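You operate a simulated robot arm through the tools that you are given. There is no shell and no other tool. Be economical: measure what you need, move in short steps, check, and stop when the job is done.

Carry out the task below with a simulated two-armed robot. There is one attempt and no reset: what you move stays moved.

JOB
Screw the lid back on the yellow jar.

It is judged by the outcome, as a careful person would: the job done as asked, and still so three seconds after it is handed in. It fails if anything else is knocked over, pushed out of place, dropped, spilled or broken. Lids that push on must go on centred and level and be pressed home; caps that screw on are set level and turned clockwise until they are tight.

ROBOT AND FRAMES
Two 7-joint arms with two-finger parallel grippers on one trunk, on a base that drives. Base frame: it is fixed to the floor where the robot stands at the start and does not move with it; the origin is under the middle of the robot, x ahead of it, y to its left, z up; the surface under the hand at the start is at about z = 950. Readings come in mm, degrees, newtons and seconds.
The left shoulder is at the start at [50, 165, 1230], the right one opposite. With the tool pointing down near the work surface each hand reaches from about 240 to 700 mm from the robot's upright axis, wherever it stands, measured 20 degrees to its own side. Payload 3.91 kg a hand.
The tool frame of a hand sits at the grasp point between the pads (the TCP): z along the fingers, y along the line on which they close. The tips reach 30 mm beyond it. Largest opening 110 mm; finger width 20, thickness 10; the body of the gripper, 48 by 112 mm, starts 55 mm behind the TCP.
Orientation is that of the tool frame in the base frame, as [roll, pitch, yaw] about the fixed x, y, z axes, in that order (R = Rz(yaw) Ry(pitch) Rx(roll)). With the fingers straight down and closing along the base's y, the tool's x points along the base's -x, its y along +y and its z along -z.

CONTROLS
- The arms move only by the tool nudge_tool. It takes "left_rows", "right_rows" or both (then of equal length, played together; a hand with none holds still); each is one flat list of numbers, 7 for each row, row after row: the shift along the tool's x, y, z in units of 400 mm (1.0 is 400 mm), then the turn, a rotation vector about the tool's x, y, z in units of 120 degrees (1.0 is 120 degrees), then the closure, from 0 (fully open) to 1 (shut). In form: [tx, ty, tz, wx, wy, wz, fingers, tx, ty, tz, wx, wy, wz, fingers, ...]. A call has 1 to 12 rows; each row is the pose to reach, as a shift and turn from the pose commanded when the call began, along the tool's axes at that moment. A call with a number of a shift or a turn outside -1 to 1 is refused whole. Each row takes 0.2 s and may step no farther than 50 mm and 8.6 degrees from the row before; otherwise, or with a gripper value out of range, the whole call is refused. A pose out of reach is approached as far as the arm can. The call stops where the force on the tool passes 40 N (or 10 N more than at its start, if that is more) or the arm is blocked; 0.2 s more then pass. Each finger travels about 45 mm/s and halts on what it meets, pressing with about 34 N; the grip force reading is that of the motor and also rises with nothing between the fingers. The clock runs only during rows and for 0.2 s after the last one: add rows that repeat a pose to give the fingers time. The reply holds the time, the measured pose of the TCP, the force on the tool along the base axes, the opening and the grip force, in the units named above and with some noise, with the torque about the TCP (base axes, N m) and any sound that the robot's microphone picked up.
- Cameras (640 x 400 px; columns grow to the right, rows downward): "scene" is now at [113.8, -32.4, 1409.3]; the picture's right is [-0.38, -0.93, 0.00], its down [-0.46, 0.19, -0.87] and it looks along [0.80, -0.33, -0.50] (base axes); focal length 290 px, centre (320, 200). "left" rides on the left gripper at [72, -17, -103] in its tool frame; the picture's right is [0.23, 0.97, 0.00], its down [-0.76, 0.18, -0.62] and it looks along [-0.61, 0.14, 0.78] (tool axes); focal length 222 px, centre (320, 200). "right" rides on the right gripper at [72, 17, -103] in its tool frame; the picture's right is [-0.23, 0.97, 0.00], its down [-0.76, -0.18, -0.62] and it looks along [-0.61, -0.14, 0.78] (tool axes); focal length 222 px, centre (320, 200). There is no depth. A picture from a camera that has moved, and an enlarged one, comes with that camera's place and axes in the base frame and with its lens.
- camera(camera): a new picture of that camera. No time passes.
- slide_trunk(by): slides the trunk up (or, below 0, down) by that many mm; the arms and the scene camera ride with it, the base frame stays. It gives what a move gives, with no picture.
- roll_base(legs): drives the robot by 1 to 6 legs, each [ahead, left, turn to the left] in mm, mm and degrees, along the robot's own axes; the way and the turn of a leg run together, so that a leg with both is an arc; at most 1500 mm and 180 degrees a leg. The arms and the cameras ride along, it lands a little off, and it stops where it bumps. It gives what a move gives.
- head_to(pan, tilt): turns the head with the scene camera to pan (to the left, within 80 degrees either way) and tilt (down, from -29 to 69), counted from straight ahead of the robot. It gives what a move gives.
- inspect(camera, box): a new picture of the part [left, top, right, bottom] of that camera's present view, enlarged. No time passes.
- close_job(): hands the job in; it is judged then, once.

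Work in short steps. Places have to be worked out from the pictures, the camera data and where the tool is seen: move nearer, look again, correct. Check each grasp and each placing, and mend what went wrong. You have 120 turns and 108 pictures in all, those below and enlarged ones among them. Open the grippers and draw the arms clear of the work before you hand the job in, unless the task says otherwise; then end with one line.

The tools are called after "Emit:" as name(argument=value, ...) on one line, values as JSON. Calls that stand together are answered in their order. nudge_tool: Moves the arms, as the interface text tells. Its arguments: {"type":"object","properties":{"left_rows":{"type":"array","items":{"type":"number"}},"right_rows":{"type":"array","items":{"type":"number"}}},"required":[]} The other tools are called the same way: slide_trunk (by) slides the trunk up or down; roll_base (legs) drives the base; head_to (pan, tilt) turns the head that bears the scene camera; camera (camera) takes a picture; inspect (camera, box) takes an enlarged picture of a part of a camera's view; close_job () hands the job in.

At the start:

```text
time: 0.0
left_ee_pos: [414.9, -30.0, 1264.8]
left_orientation: [-179.8, 0.1, -179.9]
left_contact_force: [-0.7, -1.3, 0.2]
left_wrist_torque: [0.01, 0.01, -0.01]
left_opening: 110.2
left_finger_force: 0.0
right_ee_pos: [315.4, -362.7, 1285.4]
right_orientation: [-180.0, 0.0, 180.0]
right_contact_force: [0.5, -0.3, 0.0]
right_wrist_torque: [0.0, -0.04, 0.0]
right_opening: 110.0
right_finger_force: 0.0
trunk travel left (down, up): [-450.0, 53.0]
robot x, y, heading: [0.6, 2.3, -0.1]
head pan, tilt: [-22.2, 29.8]
```

scene: 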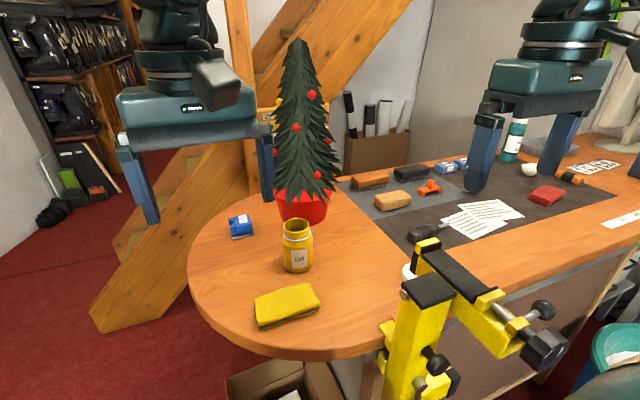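
right: 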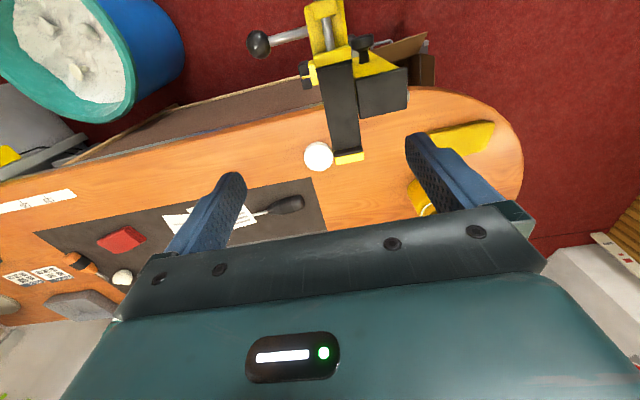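
left: 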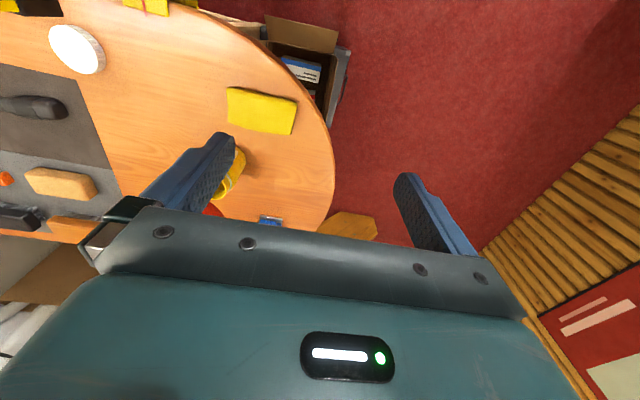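

I'll look at the jar and lid areas enlarged to see their shapes before moving.

Emit:
inspect(camera="scene", box=[220, 190, 480, 350])

Emit:
inspect(camera="right", box=[240, 60, 540, 240])

Emit:
inspect(camera="left", box=[0, 0, 320, 240])

```text
2.46 times, centred on (350, 270) of scene
camera zoom: at [113.8, -32.4, 1409.3], right [-0.38, -0.93, 0.0], down [-0.46, 0.19, -0.87], along [0.8, -0.33, -0.5], focal length 713 px, centre (246, 28)
```

zoom: 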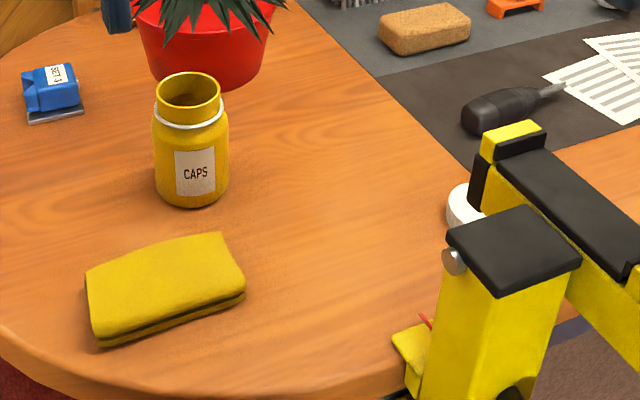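

```text
2.13 times, centred on (390, 150) of right
camera zoom: at [242.5, -344.7, 1387.0], right [0.23, 0.97, 0.0], down [0.76, -0.18, 0.62], along [0.61, -0.14, -0.78], focal length 474 px, centre (171, 307)
```

zoom: 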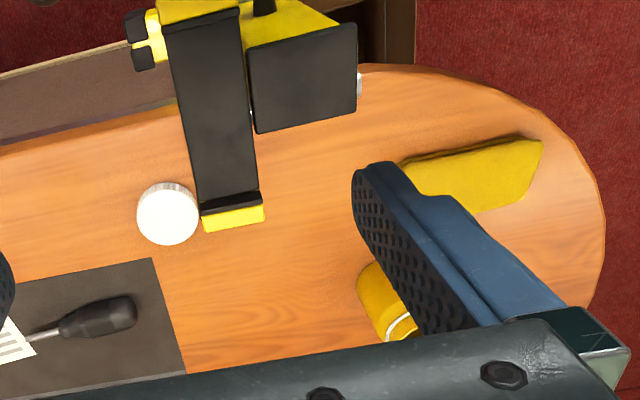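

```text
1.67 times, centred on (160, 120) of left
camera zoom: at [343.4, -47.8, 1367.5], right [-0.23, 0.97, 0.0], down [0.76, 0.18, 0.62], along [0.61, 0.14, -0.78], focal length 370 px, centre (587, 333)
```

zoom: 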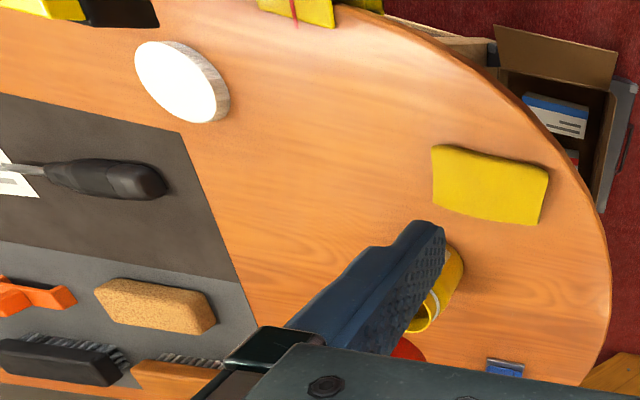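

The lid lies flat near (461,-400), its top facing up; the clamp bar tip is near (395,-340,1113), the jar near (600,-172). I raise the trunk, then bring the right hand over the lid high up, pre-turned counter-clockwise in steps.

Emit:
slide_trunk(by=50)

Emit:
nudge_tool(right_rows=[-0.1, 0, 0, 0, 0, -0.06, 0.2, -0.2, -0.02, 0, 0, 0, -0.12, 0.2, -0.3, -0.05, 0, 0, 0, -0.19, 0.2, -0.365, -0.0925, 0, 0, 0, -0.26, 0.2, -0.365, -0.0925, 0.05, 0, 0, -0.33, 0.2, -0.365, -0.0925, 0.1, 0, 0, -0.4, 0.2, -0.365, -0.0925, 0.15, 0, 0, -0.47, 0.2, -0.365, -0.0925, 0.2, 0, 0, -0.54, 0.2, -0.365, -0.0925, 0.25, 0, 0, -0.61, 0.2, -0.365, -0.0925, 0.3, 0, 0, -0.68, 0.2, -0.365, -0.0925, 0.35, 0, 0, -0.75, 0.2, -0.365, -0.0925, 0.35, 0, 0, -0.82, 0.2])

```text
time: 0.9
left_ee_pos: [416.5, -28.6, 1313.2]
left_orientation: [-179.9, 0.0, -179.9]
left_contact_force: [0.4, 0.2, -0.1]
left_wrist_torque: [0.01, -0.01, -0.02]
left_opening: 110.1
left_finger_force: 0.2
right_ee_pos: [314.5, -362.2, 1334.8]
right_orientation: [179.9, 0.0, -180.0]
right_contact_force: [-0.1, 0.3, -0.4]
right_wrist_torque: [-0.03, 0.0, -0.01]
right_opening: 109.9
right_finger_force: 0.1
trunk travel left (down, up): [-500.0, 3.0]
robot x, y, heading: [-0.2, 0.9, 0.0]
head pan, tilt: [-22.2, 29.8]
```

```text
time: 3.5
left_ee_pos: [418.5, -26.1, 1313.6]
left_orientation: [-179.7, -0.2, -179.9]
left_contact_force: [0.8, 1.1, 0.0]
left_wrist_torque: [-0.07, 0.02, 0.01]
left_opening: 109.9
left_finger_force: 0.2
right_ee_pos: [244.6, -110.5, 1151.1]
right_orientation: [-178.8, -0.9, -84.8]
right_contact_force: [0.4, 0.1, 0.6]
right_wrist_torque: [-0.02, 0.04, 0.0]
right_opening: 87.7
right_finger_force: 0.0
right hand out of reach, approached as far as the arm can: row 3, 4, 5, 6, 7, 8, 9, 10, 11, 12
trunk travel left (down, up): [-500.0, 3.0]
robot x, y, heading: [-1.4, 1.8, -0.2]
head pan, tilt: [-22.2, 29.8]
```

The arm could not follow and ended at (245,-110,1151); I look before going on.

Emit:
camera(camera="scene")

Emit:
camera(camera="right")

```text
101 pictures are left
camera scene: at [115.9, -30.0, 1459.2], right [-0.38, -0.93, 0.0], down [-0.46, 0.19, -0.87], along [0.8, -0.33, -0.5], focal length 290 px, centre (320, 200)
```

scene: 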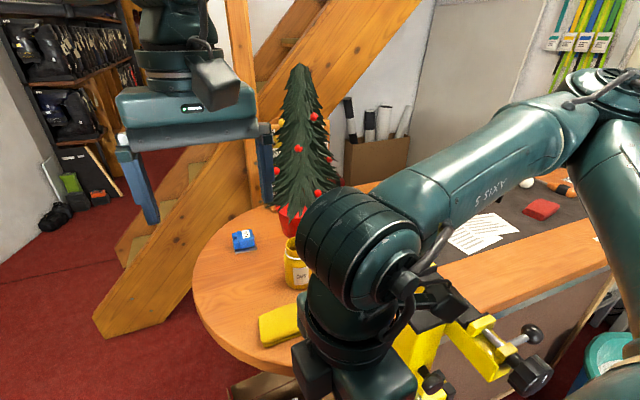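

```text
100 pictures are left
camera right: at [232.0, -182.1, 1254.9], right [-0.99, 0.14, -0.02], down [0.09, 0.78, 0.61], along [0.1, 0.61, -0.79], focal length 222 px, centre (320, 200)
```

right: 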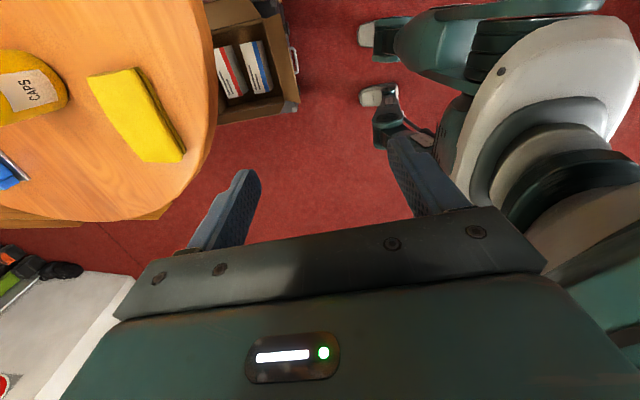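

The turn counter-clockwise runs out of reach. I hold the pose one row to see what the controller counts as the commanded pose.

Emit:
nudge_tool(right_rows=[0, 0, -0.05, 0, 0, 0, 0.2])

```text
time: 3.9
left_ee_pos: [415.8, -27.7, 1313.2]
left_orientation: [-179.9, 0.0, -179.9]
left_contact_force: [0.1, 0.1, -0.5]
left_wrist_torque: [-0.03, 0.01, 0.0]
left_opening: 110.0
left_finger_force: 0.0
right_ee_pos: [245.1, -106.8, 1173.5]
right_orientation: [-178.6, -0.9, -84.9]
right_contact_force: [-0.2, -0.2, 0.0]
right_wrist_torque: [-0.04, 0.01, 0.01]
right_opening: 88.0
right_finger_force: 0.2
right hand out of reach, approached as far as the arm can: row 1
trunk travel left (down, up): [-500.0, 3.0]
robot x, y, heading: [-1.3, -1.6, 0.0]
head pan, tilt: [-22.2, 29.8]
```

The commanded pose stays the unreached target. I turn back clockwise while rising, so that the arm swings back well above the clamp.

Emit:
nudge_tool(right_rows=[0, 0, -0.1, 0, 0, 0, 0.2, 0, 0, -0.2, 0, 0, 0, 0.2, 0, 0, -0.3, 0, 0, 0, 0.2, 0, 0, -0.3, 0, 0, 0.07, 0.2, 0, 0, -0.3, 0, 0, 0.14, 0.2, 0, 0, -0.3, 0, 0, 0.21, 0.2])

Emit:
nudge_tool(right_rows=[0, 0, 0, 0, 0, 0.07, 0.2, 0, 0, 0, 0, 0, 0.14, 0.2, 0, 0, 0, 0, 0, 0.21, 0.2, 0, 0, 0, 0, 0, 0.28, 0.2, 0, 0, 0, 0, 0, 0.35, 0.2, 0, 0, 0, 0, 0, 0.42, 0.2, 0, 0, 0, 0, 0, 0.49, 0.2, 0, 0, 0, 0, 0, 0.56, 0.2, 0, 0, 0, 0, 0, 0.61, 0.2, 0, 0, 0, 0, 0, 0.61, 0.2])

```text
time: 5.3
left_ee_pos: [415.6, -29.7, 1313.7]
left_orientation: [-179.9, 0.1, -179.9]
left_contact_force: [-0.6, 0.1, -0.5]
left_wrist_torque: [-0.01, 0.0, -0.03]
left_opening: 110.0
left_finger_force: 0.0
right_ee_pos: [253.4, -102.8, 1302.3]
right_orientation: [-178.4, -0.3, -110.1]
right_contact_force: [0.6, 0.4, -0.6]
right_wrist_torque: [0.0, 0.0, 0.02]
right_opening: 87.9
right_finger_force: 0.0
right hand out of reach, approached as far as the arm can: row 1, 2
trunk travel left (down, up): [-500.0, 3.0]
robot x, y, heading: [-1.7, -3.3, 0.3]
head pan, tilt: [-22.2, 29.8]
```

```text
time: 7.5
left_ee_pos: [415.6, -28.9, 1314.8]
left_orientation: [-179.9, 0.1, -179.9]
left_contact_force: [0.0, -0.7, 0.1]
left_wrist_torque: [0.01, -0.02, 0.03]
left_opening: 110.0
left_finger_force: 0.0
right_ee_pos: [255.1, -100.9, 1301.8]
right_orientation: [-179.2, 1.5, 176.7]
right_contact_force: [0.6, -0.9, 0.4]
right_wrist_torque: [0.02, 0.0, -0.01]
right_opening: 88.2
right_finger_force: 0.0
trunk travel left (down, up): [-500.0, 3.0]
robot x, y, heading: [-0.2, -0.3, 0.0]
head pan, tilt: [-22.2, 29.8]
```

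The cause was height: with the tool down at z≈1300 the far reach is short. I now go back over to y=-400 at low x, lower, then extend over the lid at z≈1190.

Emit:
nudge_tool(right_rows=[0, -0.12, 0, 0, 0, 0, 0.2, 0, -0.24, 0, 0, 0, 0, 0.2, 0, -0.36, 0, 0, 0, 0, 0.2, 0, -0.48, 0, 0, 0, 0, 0.2, 0, -0.6, 0, 0, 0, 0, 0.2, 0, -0.716, 0, 0, 0, 0, 0.2, 0, -0.716, 0.1, 0, 0, 0, 0.2, -0.1, -0.716, 0.16, 0, 0, 0, 0.2, -0.2, -0.716, 0.2, 0, 0, 0, 0.2])

Emit:
nudge_tool(right_rows=[-0.1, 0, 0.02, 0, 0, 0, 0.2, -0.2, 0, 0.04, 0, 0, 0, 0.2, -0.3, 0, 0.06, 0, 0, 0, 0.2, -0.357, 0, 0.08, 0, 0, 0, 0.2, -0.357, 0, 0.08, 0, 0, 0, 0.2])

Emit:
camera(camera="right")

Emit:
camera(camera="scene")

```text
time: 9.5
left_ee_pos: [416.4, -28.8, 1315.2]
left_orientation: [-179.8, 0.1, -179.9]
left_contact_force: [0.0, -0.3, -0.3]
left_wrist_torque: [0.0, -0.03, 0.0]
left_opening: 109.9
left_finger_force: 0.1
right_ee_pos: [322.4, -394.0, 1228.2]
right_orientation: [-179.3, 1.5, 176.8]
right_contact_force: [0.0, -0.1, -0.2]
right_wrist_torque: [0.01, 0.03, 0.02]
right_opening: 87.9
right_finger_force: 0.0
trunk travel left (down, up): [-500.0, 3.0]
robot x, y, heading: [1.1, -0.5, -0.5]
head pan, tilt: [-22.2, 29.8]
```

```text
time: 10.7
left_ee_pos: [415.6, -28.8, 1315.3]
left_orientation: [-179.8, 0.1, -179.9]
left_contact_force: [0.6, -0.3, 0.1]
left_wrist_torque: [0.03, -0.03, -0.03]
left_opening: 110.1
left_finger_force: 0.0
right_ee_pos: [465.3, -403.1, 1198.1]
right_orientation: [-179.3, 1.4, 176.8]
right_contact_force: [0.2, -0.2, -0.1]
right_wrist_torque: [-0.03, 0.03, 0.0]
right_opening: 88.1
right_finger_force: 0.0
trunk travel left (down, up): [-500.0, 3.0]
robot x, y, heading: [-1.2, -2.3, -0.1]
head pan, tilt: [-22.2, 29.8]
```

```text
99 pictures are left
camera right: at [391.2, -379.2, 1298.5], right [0.28, 0.96, -0.01], down [0.73, -0.21, 0.64], along [0.62, -0.19, -0.76], focal length 222 px, centre (320, 200)
```

right: 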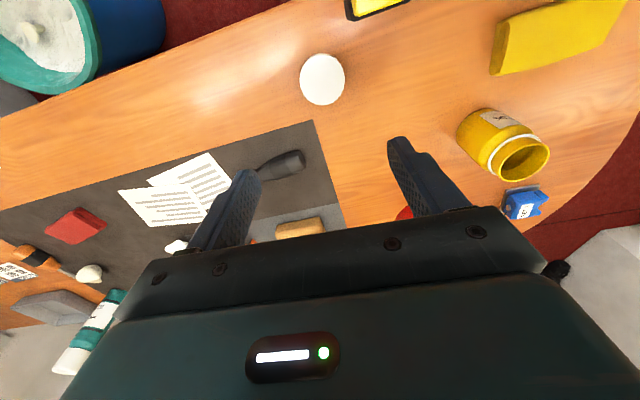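

```text
98 pictures are left
camera scene: at [113.6, -32.4, 1459.3], right [-0.38, -0.93, 0.0], down [-0.46, 0.19, -0.87], along [0.8, -0.33, -0.5], focal length 290 px, centre (320, 200)
```

scene: 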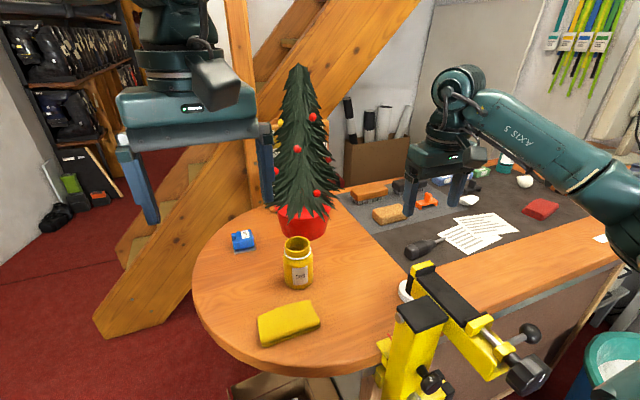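

The lid is confirmed at about (460,-400). I try rotating the hand counter-clockwise here in steps.

Emit:
nudge_tool(right_rows=[0, 0, 0, 0, 0, -0.07, 0.2, 0, 0, 0, 0, 0, -0.14, 0.2, 0, 0, 0, 0, 0, -0.21, 0.2, 0, 0, 0, 0, 0, -0.28, 0.2, 0, 0, 0, 0, 0, -0.35, 0.2, 0, 0, 0, 0, 0, -0.42, 0.2])

```text
time: 12.1
left_ee_pos: [410.5, -32.2, 1315.3]
left_orientation: [179.9, 0.3, -180.0]
left_contact_force: [-1.8, -1.7, 0.8]
left_wrist_torque: [0.07, -0.06, -0.01]
left_opening: 110.0
left_finger_force: 0.1
right_ee_pos: [344.9, -333.1, 1218.6]
right_orientation: [179.4, 2.1, -138.8]
right_contact_force: [-1.8, 0.0, 0.1]
right_wrist_torque: [0.04, -0.05, 0.01]
right_opening: 87.7
right_finger_force: 0.1
right hand out of reach, approached as far as the arm can: row 3, 4, 5, 6
trunk travel left (down, up): [-500.0, 3.0]
robot x, y, heading: [-0.2, 1.2, -0.1]
head pan, tilt: [-22.2, 29.8]
```

Counter-clockwise is limited; clockwise it is. I turn back clockwise towards yaw ≈ 110-130, watching where the hand goes.

Emit:
nudge_tool(right_rows=[0, 0, 0, 0, 0, 0.07, 0.2, 0, 0, 0, 0, 0, 0.14, 0.2, 0, 0, 0, 0, 0, 0.21, 0.2, 0, 0, 0, 0, 0, 0.28, 0.2, 0, 0, 0, 0, 0, 0.35, 0.2, 0, 0, 0, 0, 0, 0.42, 0.2, 0, 0, 0, 0, 0, 0.49, 0.2, 0, 0, 0, 0, 0, 0.56, 0.2, 0, 0, 0, 0, 0, 0.63, 0.2, 0, 0, 0, 0, 0, 0.7, 0.2, 0, 0, 0, 0, 0, 0.77, 0.2, 0, 0, 0, 0, 0, 0.84, 0.2])

```text
time: 14.7
left_ee_pos: [415.0, -30.2, 1314.7]
left_orientation: [-179.9, 0.0, -179.9]
left_contact_force: [-0.2, -0.3, 0.2]
left_wrist_torque: [0.0, -0.02, -0.02]
left_opening: 110.2
left_finger_force: 0.1
right_ee_pos: [350.4, -325.9, 1219.5]
right_orientation: [178.0, -0.9, 120.2]
right_contact_force: [0.6, 0.5, 0.8]
right_wrist_torque: [0.01, -0.04, 0.02]
right_opening: 88.0
right_finger_force: 0.1
trunk travel left (down, up): [-500.0, 3.0]
robot x, y, heading: [-0.5, 1.9, -0.0]
head pan, tilt: [-22.2, 29.8]
```

Now yaw is 120 and it is reachable. I level the tool, move over the lid and down to z≈1150.

Emit:
nudge_tool(right_rows=[-0.1, 0.048, 0.03, 0.008, -0.003, 0.03, 0.2, -0.2, 0.096, 0.06, 0.0167, -0.0075, 0.06, 0.2, -0.298, 0.1445, 0.1, 0.0167, -0.0075, 0.08, 0.2, -0.298, 0.1445, 0.17, 0.0167, -0.0075, 0.08, 0.2, -0.298, 0.1445, 0.17, 0.0167, -0.0075, 0.08, 0.2])

Emit:
camera(camera="right")

```text
time: 15.9
left_ee_pos: [416.0, -28.6, 1314.4]
left_orientation: [-179.9, 0.0, -179.9]
left_contact_force: [0.4, 0.0, -0.8]
left_wrist_torque: [0.02, -0.01, 0.0]
left_opening: 109.7
left_finger_force: 0.0
right_ee_pos: [462.9, -400.4, 1150.7]
right_orientation: [-179.9, -0.2, 110.8]
right_contact_force: [-0.4, 0.4, 0.3]
right_wrist_torque: [-0.01, 0.0, 0.01]
right_opening: 88.1
right_finger_force: 0.0
trunk travel left (down, up): [-500.0, 3.0]
robot x, y, heading: [2.2, -2.0, -0.1]
head pan, tilt: [-22.2, 29.8]
```

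```text
97 pictures are left
camera right: at [452.3, -325.3, 1253.2], right [0.99, 0.13, 0.0], down [0.11, -0.78, 0.62], along [0.08, -0.62, -0.78], focal length 222 px, centre (320, 200)
```

right: 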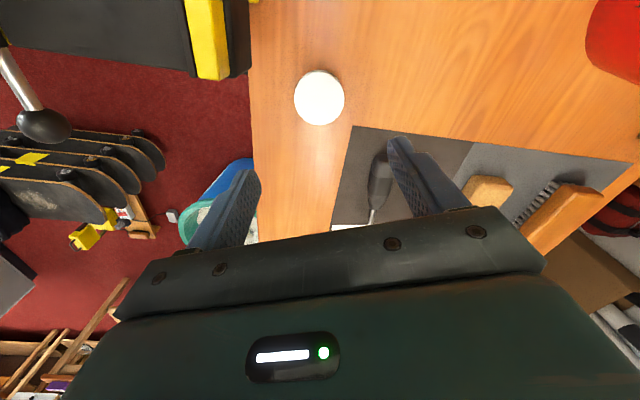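

The lid centre is at about (460.5,-397), 61 mm wide. I descend to z≈1010 with small correction and check.

Emit:
nudge_tool(right_rows=[0.01, -0.003, 0.1, 0, 0, 0, 0.2, 0.01, -0.003, 0.2, 0, 0, 0, 0.2, 0.01, -0.003, 0.3, 0, 0, 0, 0.2, 0.01, -0.003, 0.35, 0, 0, 0, 0.2, 0.01, -0.003, 0.35, 0, 0, 0, 0.2])

Emit:
camera(camera="right")

Emit:
camera(camera="scene")

```text
time: 17.1
left_ee_pos: [415.1, -29.8, 1314.3]
left_orientation: [-179.9, 0.1, -179.9]
left_contact_force: [0.3, 0.7, 0.3]
left_wrist_torque: [0.02, 0.0, 0.0]
left_opening: 110.0
left_finger_force: 0.1
right_ee_pos: [458.7, -394.7, 1012.2]
right_orientation: [-179.7, -0.2, 110.7]
right_contact_force: [-0.2, 0.4, -0.4]
right_wrist_torque: [-0.01, 0.01, 0.01]
right_opening: 87.9
right_finger_force: 0.1
trunk travel left (down, up): [-500.0, 3.0]
robot x, y, heading: [-0.4, -1.3, 0.1]
head pan, tilt: [-22.2, 29.8]
```

```text
96 pictures are left
camera right: at [448.5, -319.8, 1114.1], right [0.99, 0.13, 0.0], down [0.11, -0.78, 0.62], along [0.08, -0.62, -0.78], focal length 222 px, centre (320, 200)
```

right: 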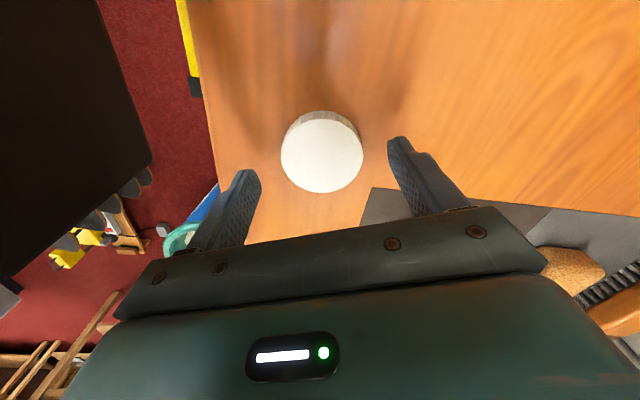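

```text
95 pictures are left
camera scene: at [113.8, -32.4, 1459.3], right [-0.38, -0.93, 0.0], down [-0.46, 0.19, -0.87], along [0.8, -0.33, -0.5], focal length 290 px, centre (320, 200)
```

scene: 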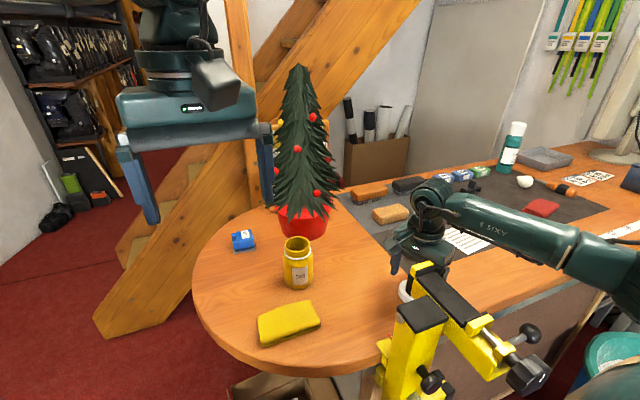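

The lid sits centred between the fingers. I lower to TCP z≈986 (tips ≈956) and close.

Emit:
nudge_tool(right_rows=[0.003, 0, 0.035, 0, 0, 0, 0.2, 0.003, 0, 0.066, 0, 0, 0, 0.2, 0.003, 0, 0.066, 0, 0, 0, 0.2])

Emit:
nudge_tool(right_rows=[0, 0, 0, 0, 0, 0, 0.35, 0, 0, 0, 0, 0, 0, 0.45, 0, 0, 0, 0, 0, 0, 0.6, 0, 0, 0, 0, 0, 0, 0.6, 0, 0, 0, 0, 0, 0, 0.6])

Emit:
camera(camera="right")

```text
time: 17.9
left_ee_pos: [416.5, -29.9, 1314.3]
left_orientation: [-179.9, 0.1, -179.9]
left_contact_force: [-0.3, -0.3, -0.2]
left_wrist_torque: [0.0, 0.01, -0.02]
left_opening: 110.0
left_finger_force: 0.1
right_ee_pos: [456.8, -393.4, 985.1]
right_orientation: [-179.8, -0.1, 110.7]
right_contact_force: [-0.7, 0.3, -0.1]
right_wrist_torque: [0.0, 0.01, -0.02]
right_opening: 88.4
right_finger_force: 0.0
trunk travel left (down, up): [-500.0, 3.0]
robot x, y, heading: [-0.4, -2.6, 0.1]
head pan, tilt: [-22.2, 29.8]
```

```text
time: 19.1
left_ee_pos: [415.7, -28.8, 1314.5]
left_orientation: [-179.9, 0.0, -179.8]
left_contact_force: [0.1, 0.6, 0.3]
left_wrist_torque: [0.01, 0.0, -0.02]
left_opening: 109.9
left_finger_force: 0.0
right_ee_pos: [456.8, -392.1, 985.6]
right_orientation: [-179.8, -0.2, 110.7]
right_contact_force: [0.2, 0.3, 0.3]
right_wrist_torque: [-0.01, -0.01, -0.01]
right_opening: 60.0
right_finger_force: 34.4
trunk travel left (down, up): [-500.0, 3.0]
robot x, y, heading: [-0.0, -4.2, 0.1]
head pan, tilt: [-22.2, 29.8]
```

```text
94 pictures are left
camera right: at [447.3, -318.3, 1087.7], right [0.99, 0.13, 0.0], down [0.11, -0.78, 0.62], along [0.08, -0.62, -0.78], focal length 222 px, centre (320, 200)
```

right: 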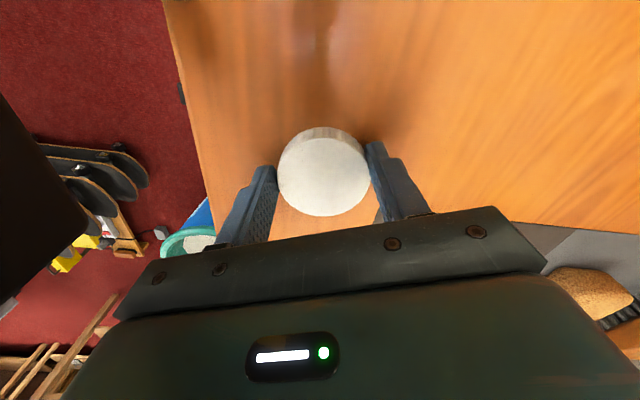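

Gripped at 60 mm with firm force. I lift the lid straight up 170 mm, then shift forward clear of the clamp.

Emit:
nudge_tool(right_rows=[0, 0, -0.05, 0, 0, 0, 0.6, 0, 0, -0.15, 0, 0, 0, 0.6, 0, 0, -0.25, 0, 0, 0, 0.6, 0, 0, -0.35, 0, 0, 0, 0.6, 0, 0, -0.43, 0, 0, 0, 0.6, 0, 0.1, -0.43, 0, 0, 0, 0.6, 0, 0.2, -0.43, 0, 0, 0, 0.6, 0, 0.2, -0.43, 0, 0, 0, 0.6])

Emit:
camera(camera="right")

Emit:
camera(camera="scene")

```text
time: 20.9
left_ee_pos: [415.7, -28.8, 1315.4]
left_orientation: [180.0, 0.2, -179.8]
left_contact_force: [0.6, -0.8, -0.8]
left_wrist_torque: [0.03, 0.02, 0.03]
left_opening: 110.1
left_finger_force: 0.1
right_ee_pos: [532.9, -368.6, 1158.1]
right_orientation: [-179.8, -0.2, 110.7]
right_contact_force: [-0.7, -0.2, 0.4]
right_wrist_torque: [0.04, 0.01, -0.01]
right_opening: 59.8
right_finger_force: 34.6
trunk travel left (down, up): [-500.0, 3.0]
robot x, y, heading: [-2.8, 0.0, -0.1]
head pan, tilt: [-22.2, 29.8]
```

```text
93 pictures are left
camera right: at [522.9, -293.6, 1260.5], right [0.99, 0.13, 0.0], down [0.11, -0.78, 0.62], along [0.08, -0.62, -0.78], focal length 222 px, centre (320, 200)
```

right: 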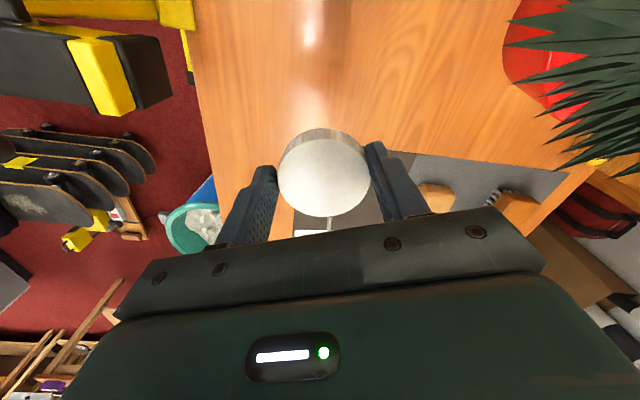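

```text
92 pictures are left
camera scene: at [113.4, -32.8, 1459.4], right [-0.38, -0.93, 0.0], down [-0.46, 0.19, -0.87], along [0.8, -0.33, -0.5], focal length 290 px, centre (320, 200)
```

scene: 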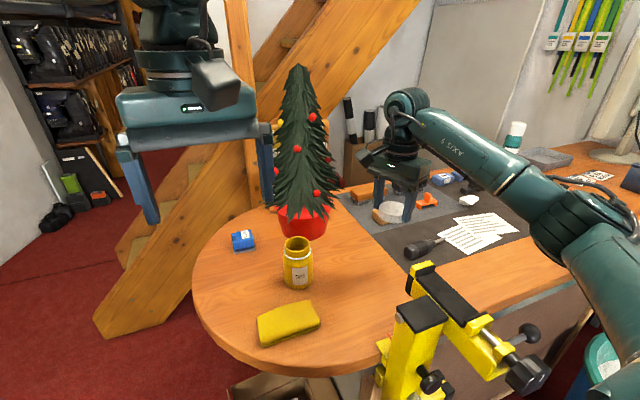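

The lid is held level. Now the left hand: it should grip the jar body from its left side, tool tilted ~40° below horizontal. First I tilt it forward 50° while lowering.

Emit:
nudge_tool(left_rows=[0, 0, 0.05, 0, -0.07, 0, 0, 0, 0, 0.1, 0, -0.14, 0, 0, 0, 0, 0.15, 0, -0.21, 0, 0, 0, 0, 0.2, 0, -0.28, 0, 0, 0, 0, 0.25, 0, -0.35, 0, 0, 0, 0, 0.3, 0, -0.417, 0, 0])

```text
time: 22.3
left_ee_pos: [416.5, -29.2, 1193.3]
left_orientation: [-179.8, 50.2, -179.9]
left_contact_force: [0.5, -0.1, -0.6]
left_wrist_torque: [-0.04, 0.01, 0.01]
left_opening: 109.9
left_finger_force: 0.1
right_ee_pos: [532.9, -368.2, 1157.2]
right_orientation: [-179.8, -0.2, 110.7]
right_contact_force: [-0.4, 0.1, -0.5]
right_wrist_torque: [-0.02, 0.0, -0.02]
right_opening: 59.9
right_finger_force: 34.1
trunk travel left (down, up): [-500.0, 3.0]
robot x, y, heading: [-4.2, -1.2, 0.1]
head pan, tilt: [-22.2, 29.8]
```

Tilt done as intended. Now yaw by -60° about the vertical while shifting 100 mm left.

Emit:
nudge_tool(left_rows=[0, 0.031, 0, 0.0479, 0, 0.0402, 0, 0, 0.0625, 0, 0.0958, 0, 0.0804, 0, 0, 0.094, 0, 0.1436, 0, 0.1206, 0, 0, 0.125, 0, 0.1915, 0, 0.1608, 0, 0, 0.156, 0, 0.2394, 0, 0.2009, 0, 0, 0.1875, 0, 0.2873, 0, 0.2411, 0, 0, 0.219, 0, 0.3351, 0, 0.2813, 0, 0, 0.25, 0, 0.383, 0, 0.3215, 0])

Emit:
camera(camera="left")

Emit:
camera(camera="scene")

```text
time: 24.1
left_ee_pos: [413.9, 71.0, 1194.7]
left_orientation: [-179.9, 50.1, 120.1]
left_contact_force: [0.1, 0.8, 0.2]
left_wrist_torque: [0.01, -0.02, 0.0]
left_opening: 109.9
left_finger_force: 0.0
right_ee_pos: [532.6, -367.1, 1158.3]
right_orientation: [-179.8, -0.1, 110.7]
right_contact_force: [-0.1, 0.1, -0.7]
right_wrist_torque: [-0.04, 0.0, -0.01]
right_opening: 59.7
right_finger_force: 33.6
trunk travel left (down, up): [-500.0, 3.0]
robot x, y, heading: [-2.6, -2.4, 0.2]
head pan, tilt: [-22.2, 29.8]
```

```text
91 pictures are left
camera left: at [337.1, 169.7, 1204.8], right [0.77, 0.61, -0.18], down [0.16, 0.08, 0.98], along [0.62, -0.79, -0.04], focal length 222 px, centre (320, 200)
```

left: 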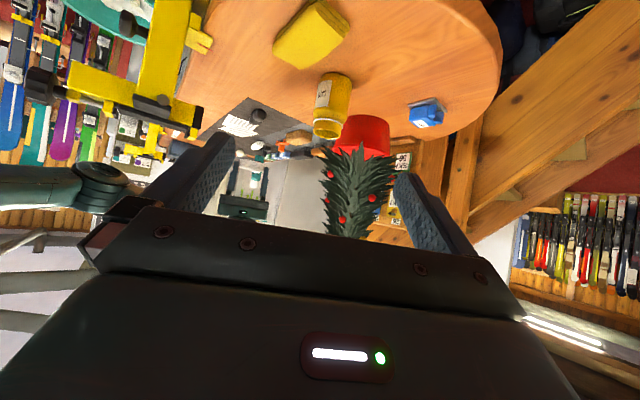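

```text
90 pictures are left
camera scene: at [113.9, -31.8, 1459.4], right [-0.38, -0.93, 0.0], down [-0.46, 0.19, -0.87], along [0.8, -0.33, -0.5], focal length 290 px, centre (320, 200)
```

scene: 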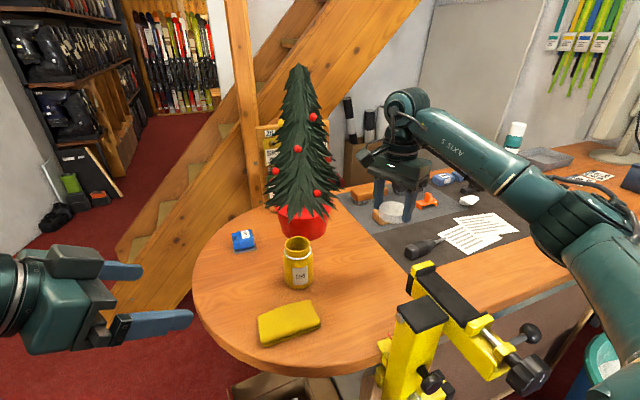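

The left hand has the wanted posture. Jar mouth solves to about (594,-177,1057). I move the left hand to a pre-grasp point with 15° more yaw, at z≈1050.

Emit:
nudge_tool(left_rows=[-0.003, 0.027, 0.097, 0.016, 0, 0.013, 0, -0.006, 0.054, 0.195, 0.032, 0, 0.027, 0, -0.008, 0.081, 0.292, 0.048, 0, 0.04, 0, -0.011, 0.109, 0.39, 0.064, 0, 0.053, 0, -0.014, 0.136, 0.487, 0.08, 0, 0.067, 0, -0.017, 0.163, 0.584, 0.096, 0, 0.08, 0, -0.017, 0.163, 0.584, 0.096, 0, 0.08, 0])

Emit:
camera(camera="left")

Emit:
camera(camera="scene")

```text
time: 25.7
left_ee_pos: [562.0, -55.4, 1050.9]
left_orientation: [179.9, 50.0, 105.0]
left_contact_force: [-0.5, 0.1, 0.6]
left_wrist_torque: [-0.05, 0.0, 0.0]
left_opening: 110.0
left_finger_force: 0.1
left hand out of reach, approached as far as the arm can: row 3
right_ee_pos: [532.6, -368.0, 1157.8]
right_orientation: [-179.8, -0.1, 110.6]
right_contact_force: [0.2, 0.1, 0.1]
right_wrist_torque: [0.0, -0.02, -0.02]
right_opening: 59.9
right_finger_force: 33.7
trunk travel left (down, up): [-500.0, 3.0]
robot x, y, heading: [0.2, 0.9, 0.0]
head pan, tilt: [-22.2, 29.8]
```

```text
89 pictures are left
camera left: at [514.0, 60.5, 1061.2], right [0.9, 0.39, -0.17], down [0.17, 0.04, 0.98], along [0.39, -0.92, -0.04], focal length 222 px, centre (320, 200)
```

left: 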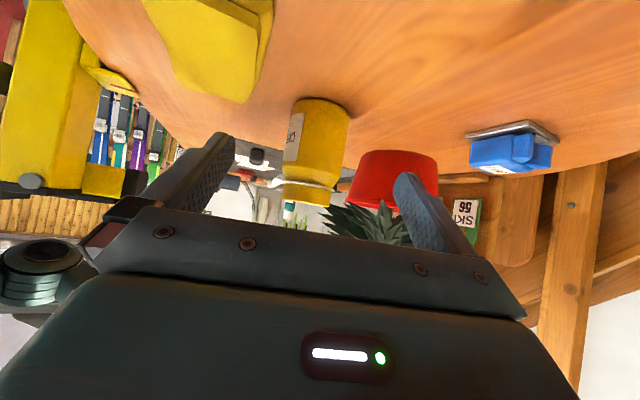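

```text
88 pictures are left
camera scene: at [113.3, -31.8, 1459.4], right [-0.38, -0.93, 0.0], down [-0.46, 0.19, -0.87], along [0.8, -0.33, -0.5], focal length 290 px, centre (320, 200)
```

scene: 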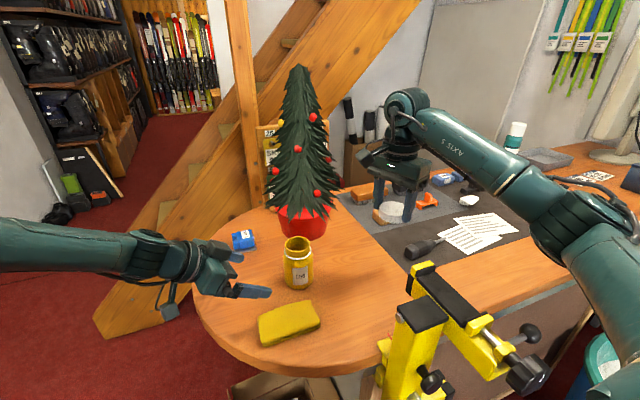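

The jar axis is aligned within ~2 mm of the left tool's plane. I lower 65 mm and advance half way, then look.

Emit:
nudge_tool(left_rows=[0.062, 0, 0.052, 0, 0, 0, 0, 0.1245, 0, 0.1045, 0, 0, 0, 0, 0.078, 0.001, 0.16, 0, 0, 0, 0, 0.0285, 0.002, 0.219, 0, 0, 0, 0, 0.0285, 0.002, 0.219, 0, 0, 0, 0])

Emit:
camera(camera="left")

Emit:
inspect(camera="scene", box=[160, 190, 420, 352])

```text
time: 26.4
left_ee_pos: [567.8, -58.1, 1000.7]
left_orientation: [-179.3, 51.5, 105.8]
left_contact_force: [-3.7, 5.1, 14.3]
left_wrist_torque: [-0.38, 0.86, -0.39]
left_opening: 110.0
left_finger_force: 0.1
right_ee_pos: [532.6, -366.2, 1157.9]
right_orientation: [-179.8, -0.2, 110.7]
right_contact_force: [-0.2, -0.6, -0.7]
right_wrist_torque: [0.04, 0.01, 0.0]
right_opening: 59.7
right_finger_force: 33.7
trunk travel left (down, up): [-500.0, 3.0]
robot x, y, heading: [3.6, 0.4, -0.2]
head pan, tilt: [-22.2, 29.8]
stopped in row 3 (left hand): the force on the tool passed its limit at 51 N (the readings are from after the stop); the commanded pose is now the measured one
```

```text
87 pictures are left
camera left: at [517.8, 57.5, 1008.3], right [0.9, 0.39, -0.18], down [0.17, 0.06, 0.98], along [0.4, -0.92, -0.01], focal length 222 px, centre (320, 200)
```

left: 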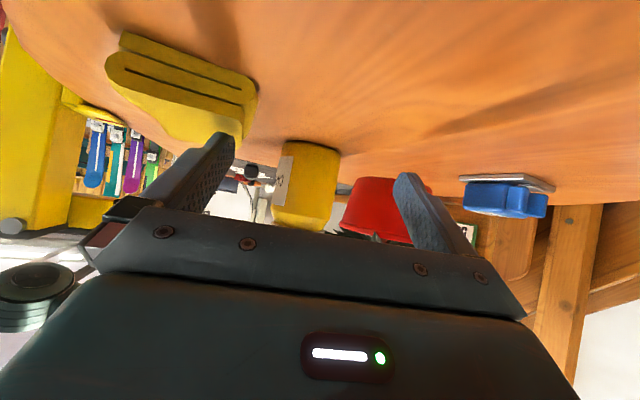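

```text
2.46 times, centred on (290, 271) of scene
camera zoom: at [113.5, -32.2, 1459.5], right [-0.38, -0.93, 0.0], down [-0.46, 0.19, -0.87], along [0.8, -0.33, -0.5], focal length 713 px, centre (394, 25)
```

zoom: 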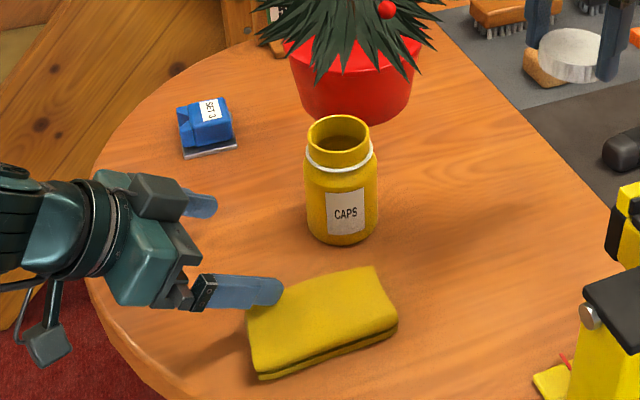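

Contact at z≈1000: the near finger tip most likely touched the folded cloth (it looks unmoved). I raise 50 mm, turn a further 15° so that the hand comes straight from the left, clear of the cloth, and narrow the opening a bit.

Emit:
nudge_tool(left_rows=[-0.0957, 0, -0.08, 0, 0, 0, 0, -0.0957, 0.036, -0.08, 0.03, 0.006, 0.027, 0, -0.0957, 0.072, -0.08, 0.06, 0.0125, 0.053, 0, -0.0957, 0.072, -0.08, 0.09, 0.0125, 0.08, 0.1, -0.0957, 0.072, -0.08, 0.09, 0.0125, 0.08, 0.1])

Emit:
inspect(camera="scene", box=[160, 190, 420, 352])

Emit:
camera(camera="left")

```text
time: 27.6
left_ee_pos: [594.8, -48.3, 1047.6]
left_orientation: [179.7, 49.6, 90.5]
left_contact_force: [0.0, -0.1, -0.2]
left_wrist_torque: [-0.03, 0.02, 0.01]
left_opening: 98.9
left_finger_force: 0.1
right_ee_pos: [532.4, -367.7, 1158.1]
right_orientation: [-179.8, -0.2, 110.7]
right_contact_force: [0.3, -0.2, -0.6]
right_wrist_torque: [-0.01, -0.01, 0.02]
right_opening: 59.7
right_finger_force: 34.1
trunk travel left (down, up): [-500.0, 3.0]
robot x, y, heading: [-2.4, -1.5, -0.2]
head pan, tilt: [-22.2, 29.8]
```

```text
2.46 times, centred on (290, 271) of scene
camera zoom: at [113.8, -32.1, 1459.4], right [-0.38, -0.93, 0.0], down [-0.46, 0.19, -0.87], along [0.8, -0.33, -0.5], focal length 713 px, centre (394, 25)
```

zoom: 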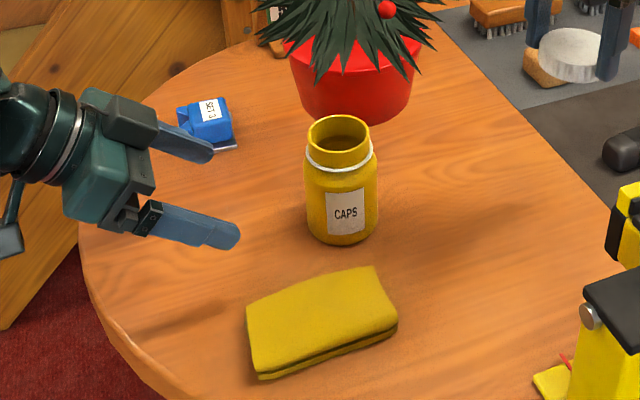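

```text
84 pictures are left
camera left: at [575.9, 75.3, 1058.6], right [0.97, 0.16, -0.17], down [0.17, -0.02, 0.98], along [0.15, -0.99, -0.04], focal length 222 px, centre (320, 200)
```

left: 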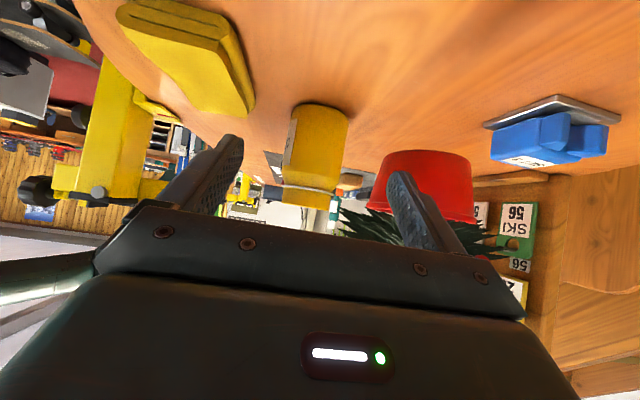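

The cloth has not moved, and the approach is now clear. Jar axis ≈ (598,-177). I lower to z≈986 and advance 55 mm.

Emit:
nudge_tool(left_rows=[0.06, 0.004, 0.05, 0, 0, 0, 0.1, 0.119, 0.0075, 0.0997, 0, 0, 0, 0.1, 0.075, 0.0075, 0.152, 0, 0, 0, 0.1, 0.031, 0.0075, 0.205, 0, 0, 0, 0.1, 0.031, 0.0075, 0.205, 0, 0, 0, 0.1])

Emit:
camera(camera="left")

Emit:
inspect(camera="scene", box=[160, 190, 420, 352])

```text
time: 28.8
left_ee_pos: [600.2, -102.7, 987.4]
left_orientation: [179.6, 49.6, 90.7]
left_contact_force: [0.1, -0.2, 0.4]
left_wrist_torque: [0.0, -0.01, 0.01]
left_opening: 99.3
left_finger_force: 0.0
right_ee_pos: [533.6, -368.7, 1157.5]
right_orientation: [-179.8, -0.2, 110.8]
right_contact_force: [-0.2, 0.2, 0.4]
right_wrist_torque: [-0.02, 0.01, -0.01]
right_opening: 59.7
right_finger_force: 34.1
trunk travel left (down, up): [-500.0, 3.0]
robot x, y, heading: [-2.3, 0.6, 0.2]
head pan, tilt: [-22.2, 29.8]
```

```text
83 pictures are left
camera left: at [581.7, 21.6, 998.2], right [0.97, 0.16, -0.17], down [0.17, -0.02, 0.98], along [0.16, -0.99, -0.04], focal length 222 px, centre (320, 200)
```

left: 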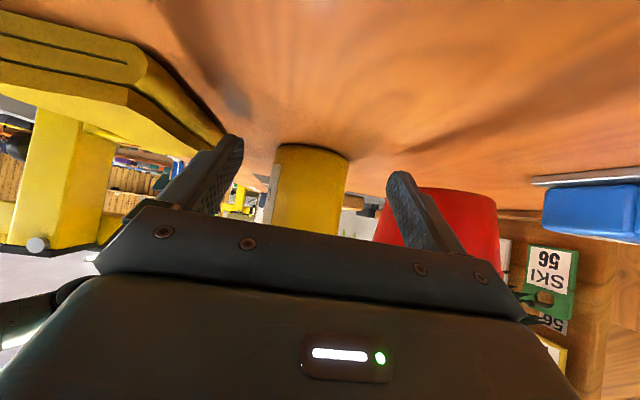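

```text
2.46 times, centred on (290, 271) of scene
camera zoom: at [113.9, -31.9, 1459.3], right [-0.38, -0.93, 0.0], down [-0.46, 0.19, -0.87], along [0.8, -0.33, -0.5], focal length 713 px, centre (394, 25)
```

zoom: 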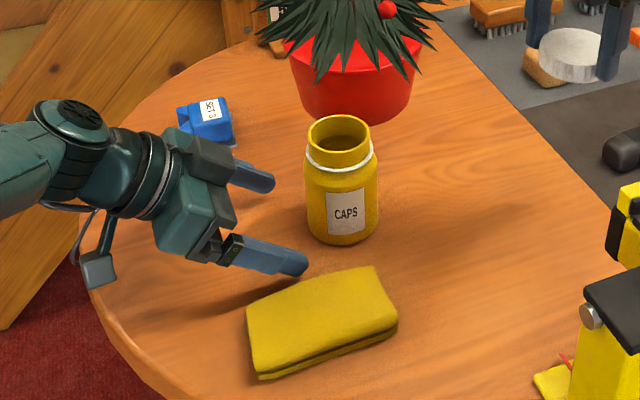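

The jar is centred in the mid-plane of the left hand. I advance the remaining 62 mm.

Emit:
nudge_tool(left_rows=[-0.05, 0, 0.059, 0, 0, 0, 0.1, -0.0996, 0, 0.1187, 0, 0, 0, 0.1, -0.0996, 0, 0.1187, 0, 0, 0, 0.1])

Emit:
camera(camera="left")

Emit:
inspect(camera="scene", box=[160, 190, 420, 352])

Emit:
camera(camera="right")

```text
time: 29.6
left_ee_pos: [586.4, -158.0, 991.0]
left_orientation: [179.6, 49.7, 90.7]
left_contact_force: [-0.3, 0.9, -0.2]
left_wrist_torque: [0.0, 0.0, -0.02]
left_opening: 98.8
left_finger_force: 0.0
left hand out of reach, approached as far as the arm can: row 1, 2, 3
right_ee_pos: [533.6, -368.0, 1157.8]
right_orientation: [-179.8, -0.2, 110.7]
right_contact_force: [0.0, 0.5, -0.5]
right_wrist_torque: [0.03, -0.03, -0.03]
right_opening: 59.8
right_finger_force: 33.9
trunk travel left (down, up): [-500.0, 3.0]
robot x, y, heading: [-3.2, -2.0, -0.1]
head pan, tilt: [-22.2, 29.8]
```

```text
81 pictures are left
camera left: at [568.4, -33.5, 1004.0], right [0.97, 0.16, -0.17], down [0.17, -0.02, 0.98], along [0.16, -0.99, -0.04], focal length 222 px, centre (320, 200)
```

left: 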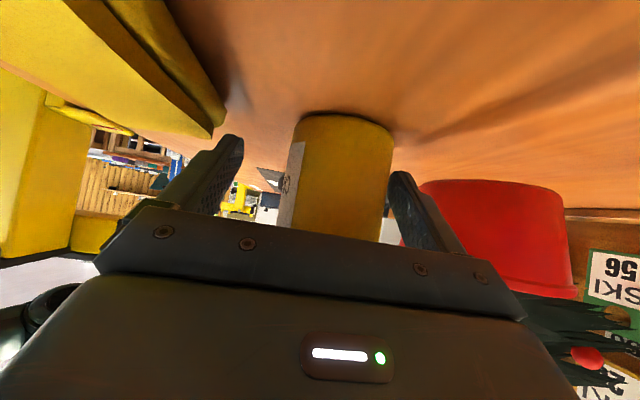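

```text
2.46 times, centred on (290, 271) of scene
camera zoom: at [114.0, -32.2, 1459.3], right [-0.38, -0.93, 0.0], down [-0.46, 0.19, -0.87], along [0.8, -0.33, -0.5], focal length 713 px, centre (394, 25)
```

zoom: 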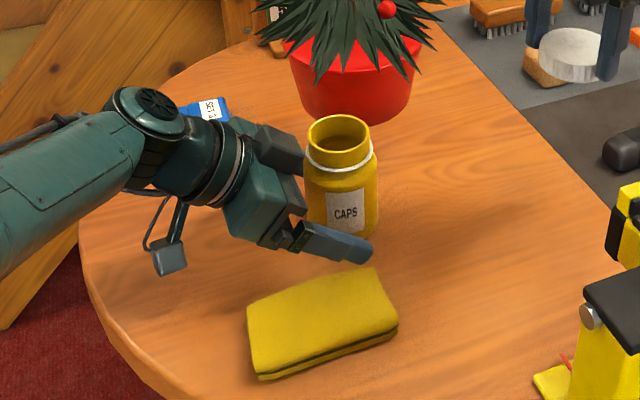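

```text
79 pictures are left
camera right: at [523.4, -292.8, 1260.1], right [0.99, 0.13, 0.0], down [0.11, -0.78, 0.62], along [0.08, -0.62, -0.78], focal length 222 px, centre (320, 200)
```

right: 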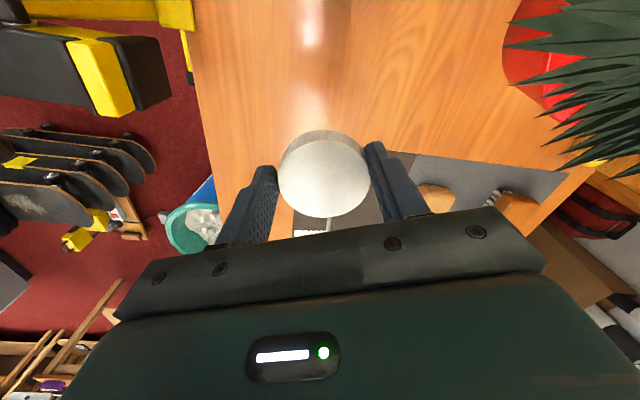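

The left arm is at the end of its reach and slid 13 mm in x (no contact). I withdraw it, then drive the base ahead 70 mm for better reach.

Emit:
nudge_tool(left_rows=[0.04, 0.015, -0.045, 0, 0, 0, 0.1, 0.085, 0.03, -0.09, 0, 0, 0, 0.1, 0.1, 0.03, -0.2, 0, 0, 0, 0.1, 0.1, 0.03, -0.25, 0, 0, 0, 0.1])

Emit:
roll_base(legs=[[70, 0, 0]])

Emit:
camera(camera="scene")

```text
time: 30.6
left_ee_pos: [595.7, -56.8, 1024.8]
left_orientation: [179.7, 49.5, 90.6]
left_contact_force: [-0.2, -0.5, -0.1]
left_wrist_torque: [0.01, 0.0, -0.03]
left_opening: 99.0
left_finger_force: 0.1
right_ee_pos: [532.7, -366.7, 1157.4]
right_orientation: [-179.8, -0.2, 110.7]
right_contact_force: [0.5, -0.1, 0.2]
right_wrist_torque: [0.05, -0.01, -0.01]
right_opening: 59.8
right_finger_force: 33.7
trunk travel left (down, up): [-500.0, 3.0]
robot x, y, heading: [-1.5, -2.2, 0.3]
head pan, tilt: [-22.2, 29.8]
```

```text
time: 31.6
left_ee_pos: [654.4, -56.7, 1024.6]
left_orientation: [179.8, 49.6, 90.7]
left_contact_force: [1.0, -0.2, -0.3]
left_wrist_torque: [0.0, 0.04, 0.0]
left_opening: 99.2
left_finger_force: 0.0
right_ee_pos: [591.8, -368.0, 1156.2]
right_orientation: [-179.8, -0.2, 110.7]
right_contact_force: [0.1, 0.3, -0.9]
right_wrist_torque: [-0.01, 0.04, -0.03]
right_opening: 59.7
right_finger_force: 34.1
trunk travel left (down, up): [-500.0, 3.0]
robot x, y, heading: [56.3, 0.5, -0.0]
head pan, tilt: [-22.2, 29.8]
stopped in leg 1: the robot was blocked; the commanded pose is now the measured one
```

```text
78 pictures are left
camera scene: at [172.3, -32.2, 1459.0], right [-0.38, -0.93, 0.0], down [-0.46, 0.19, -0.87], along [0.8, -0.33, -0.5], focal length 290 px, centre (320, 200)
```

scene: 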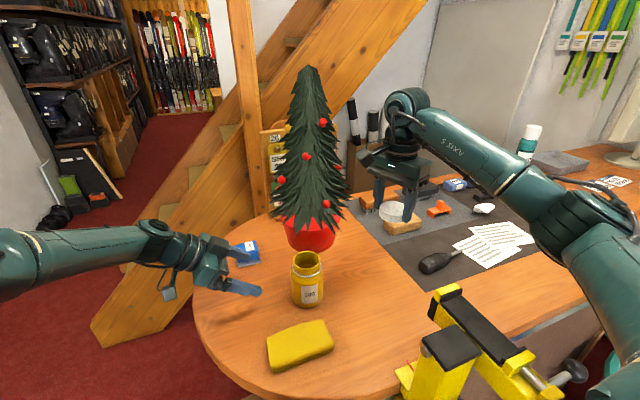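

The base bumped something after 58 mm (probably the table front or the box below). I back off 8 mm and check the front area with the head looking down.

Emit:
roll_base(legs=[[-8, 0, 0]])

Emit:
head_to(pan=-15, tilt=55)

Emit:
camera(camera="scene")

```text
time: 32.3
left_ee_pos: [645.9, -57.2, 1025.3]
left_orientation: [179.5, 49.5, 90.6]
left_contact_force: [-0.2, 0.5, 0.2]
left_wrist_torque: [-0.01, -0.01, -0.01]
left_opening: 99.0
left_finger_force: 0.1
right_ee_pos: [580.9, -367.5, 1159.5]
right_orientation: [-179.8, -0.1, 110.7]
right_contact_force: [-0.8, -0.4, -0.2]
right_wrist_torque: [0.02, 0.0, 0.0]
right_opening: 59.8
right_finger_force: 33.9
trunk travel left (down, up): [-500.0, 3.0]
robot x, y, heading: [47.1, 3.1, 0.3]
head pan, tilt: [-22.2, 29.8]
```

```text
time: 33.2
left_ee_pos: [644.5, -56.7, 1025.7]
left_orientation: [179.6, 49.6, 90.6]
left_contact_force: [-0.7, 0.5, -0.4]
left_wrist_torque: [0.0, 0.04, -0.02]
left_opening: 99.0
left_finger_force: 0.0
right_ee_pos: [580.5, -369.1, 1158.6]
right_orientation: [-179.8, -0.2, 110.7]
right_contact_force: [-0.9, -0.5, -0.7]
right_wrist_torque: [-0.01, -0.02, -0.03]
right_opening: 59.6
right_finger_force: 33.7
trunk travel left (down, up): [-500.0, 3.0]
robot x, y, heading: [50.0, 2.2, 0.0]
head pan, tilt: [-15.0, 55.0]
```

```text
77 pictures are left
camera scene: at [147.8, -16.6, 1423.0], right [-0.26, -0.97, 0.0], down [-0.79, 0.21, -0.57], along [0.55, -0.15, -0.82], focal length 290 px, centre (320, 200)
```

scene: 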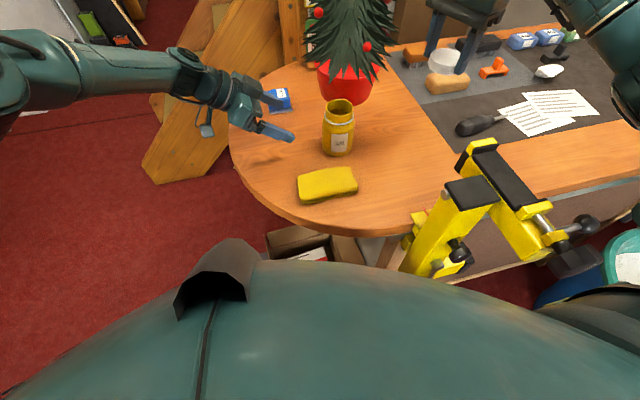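

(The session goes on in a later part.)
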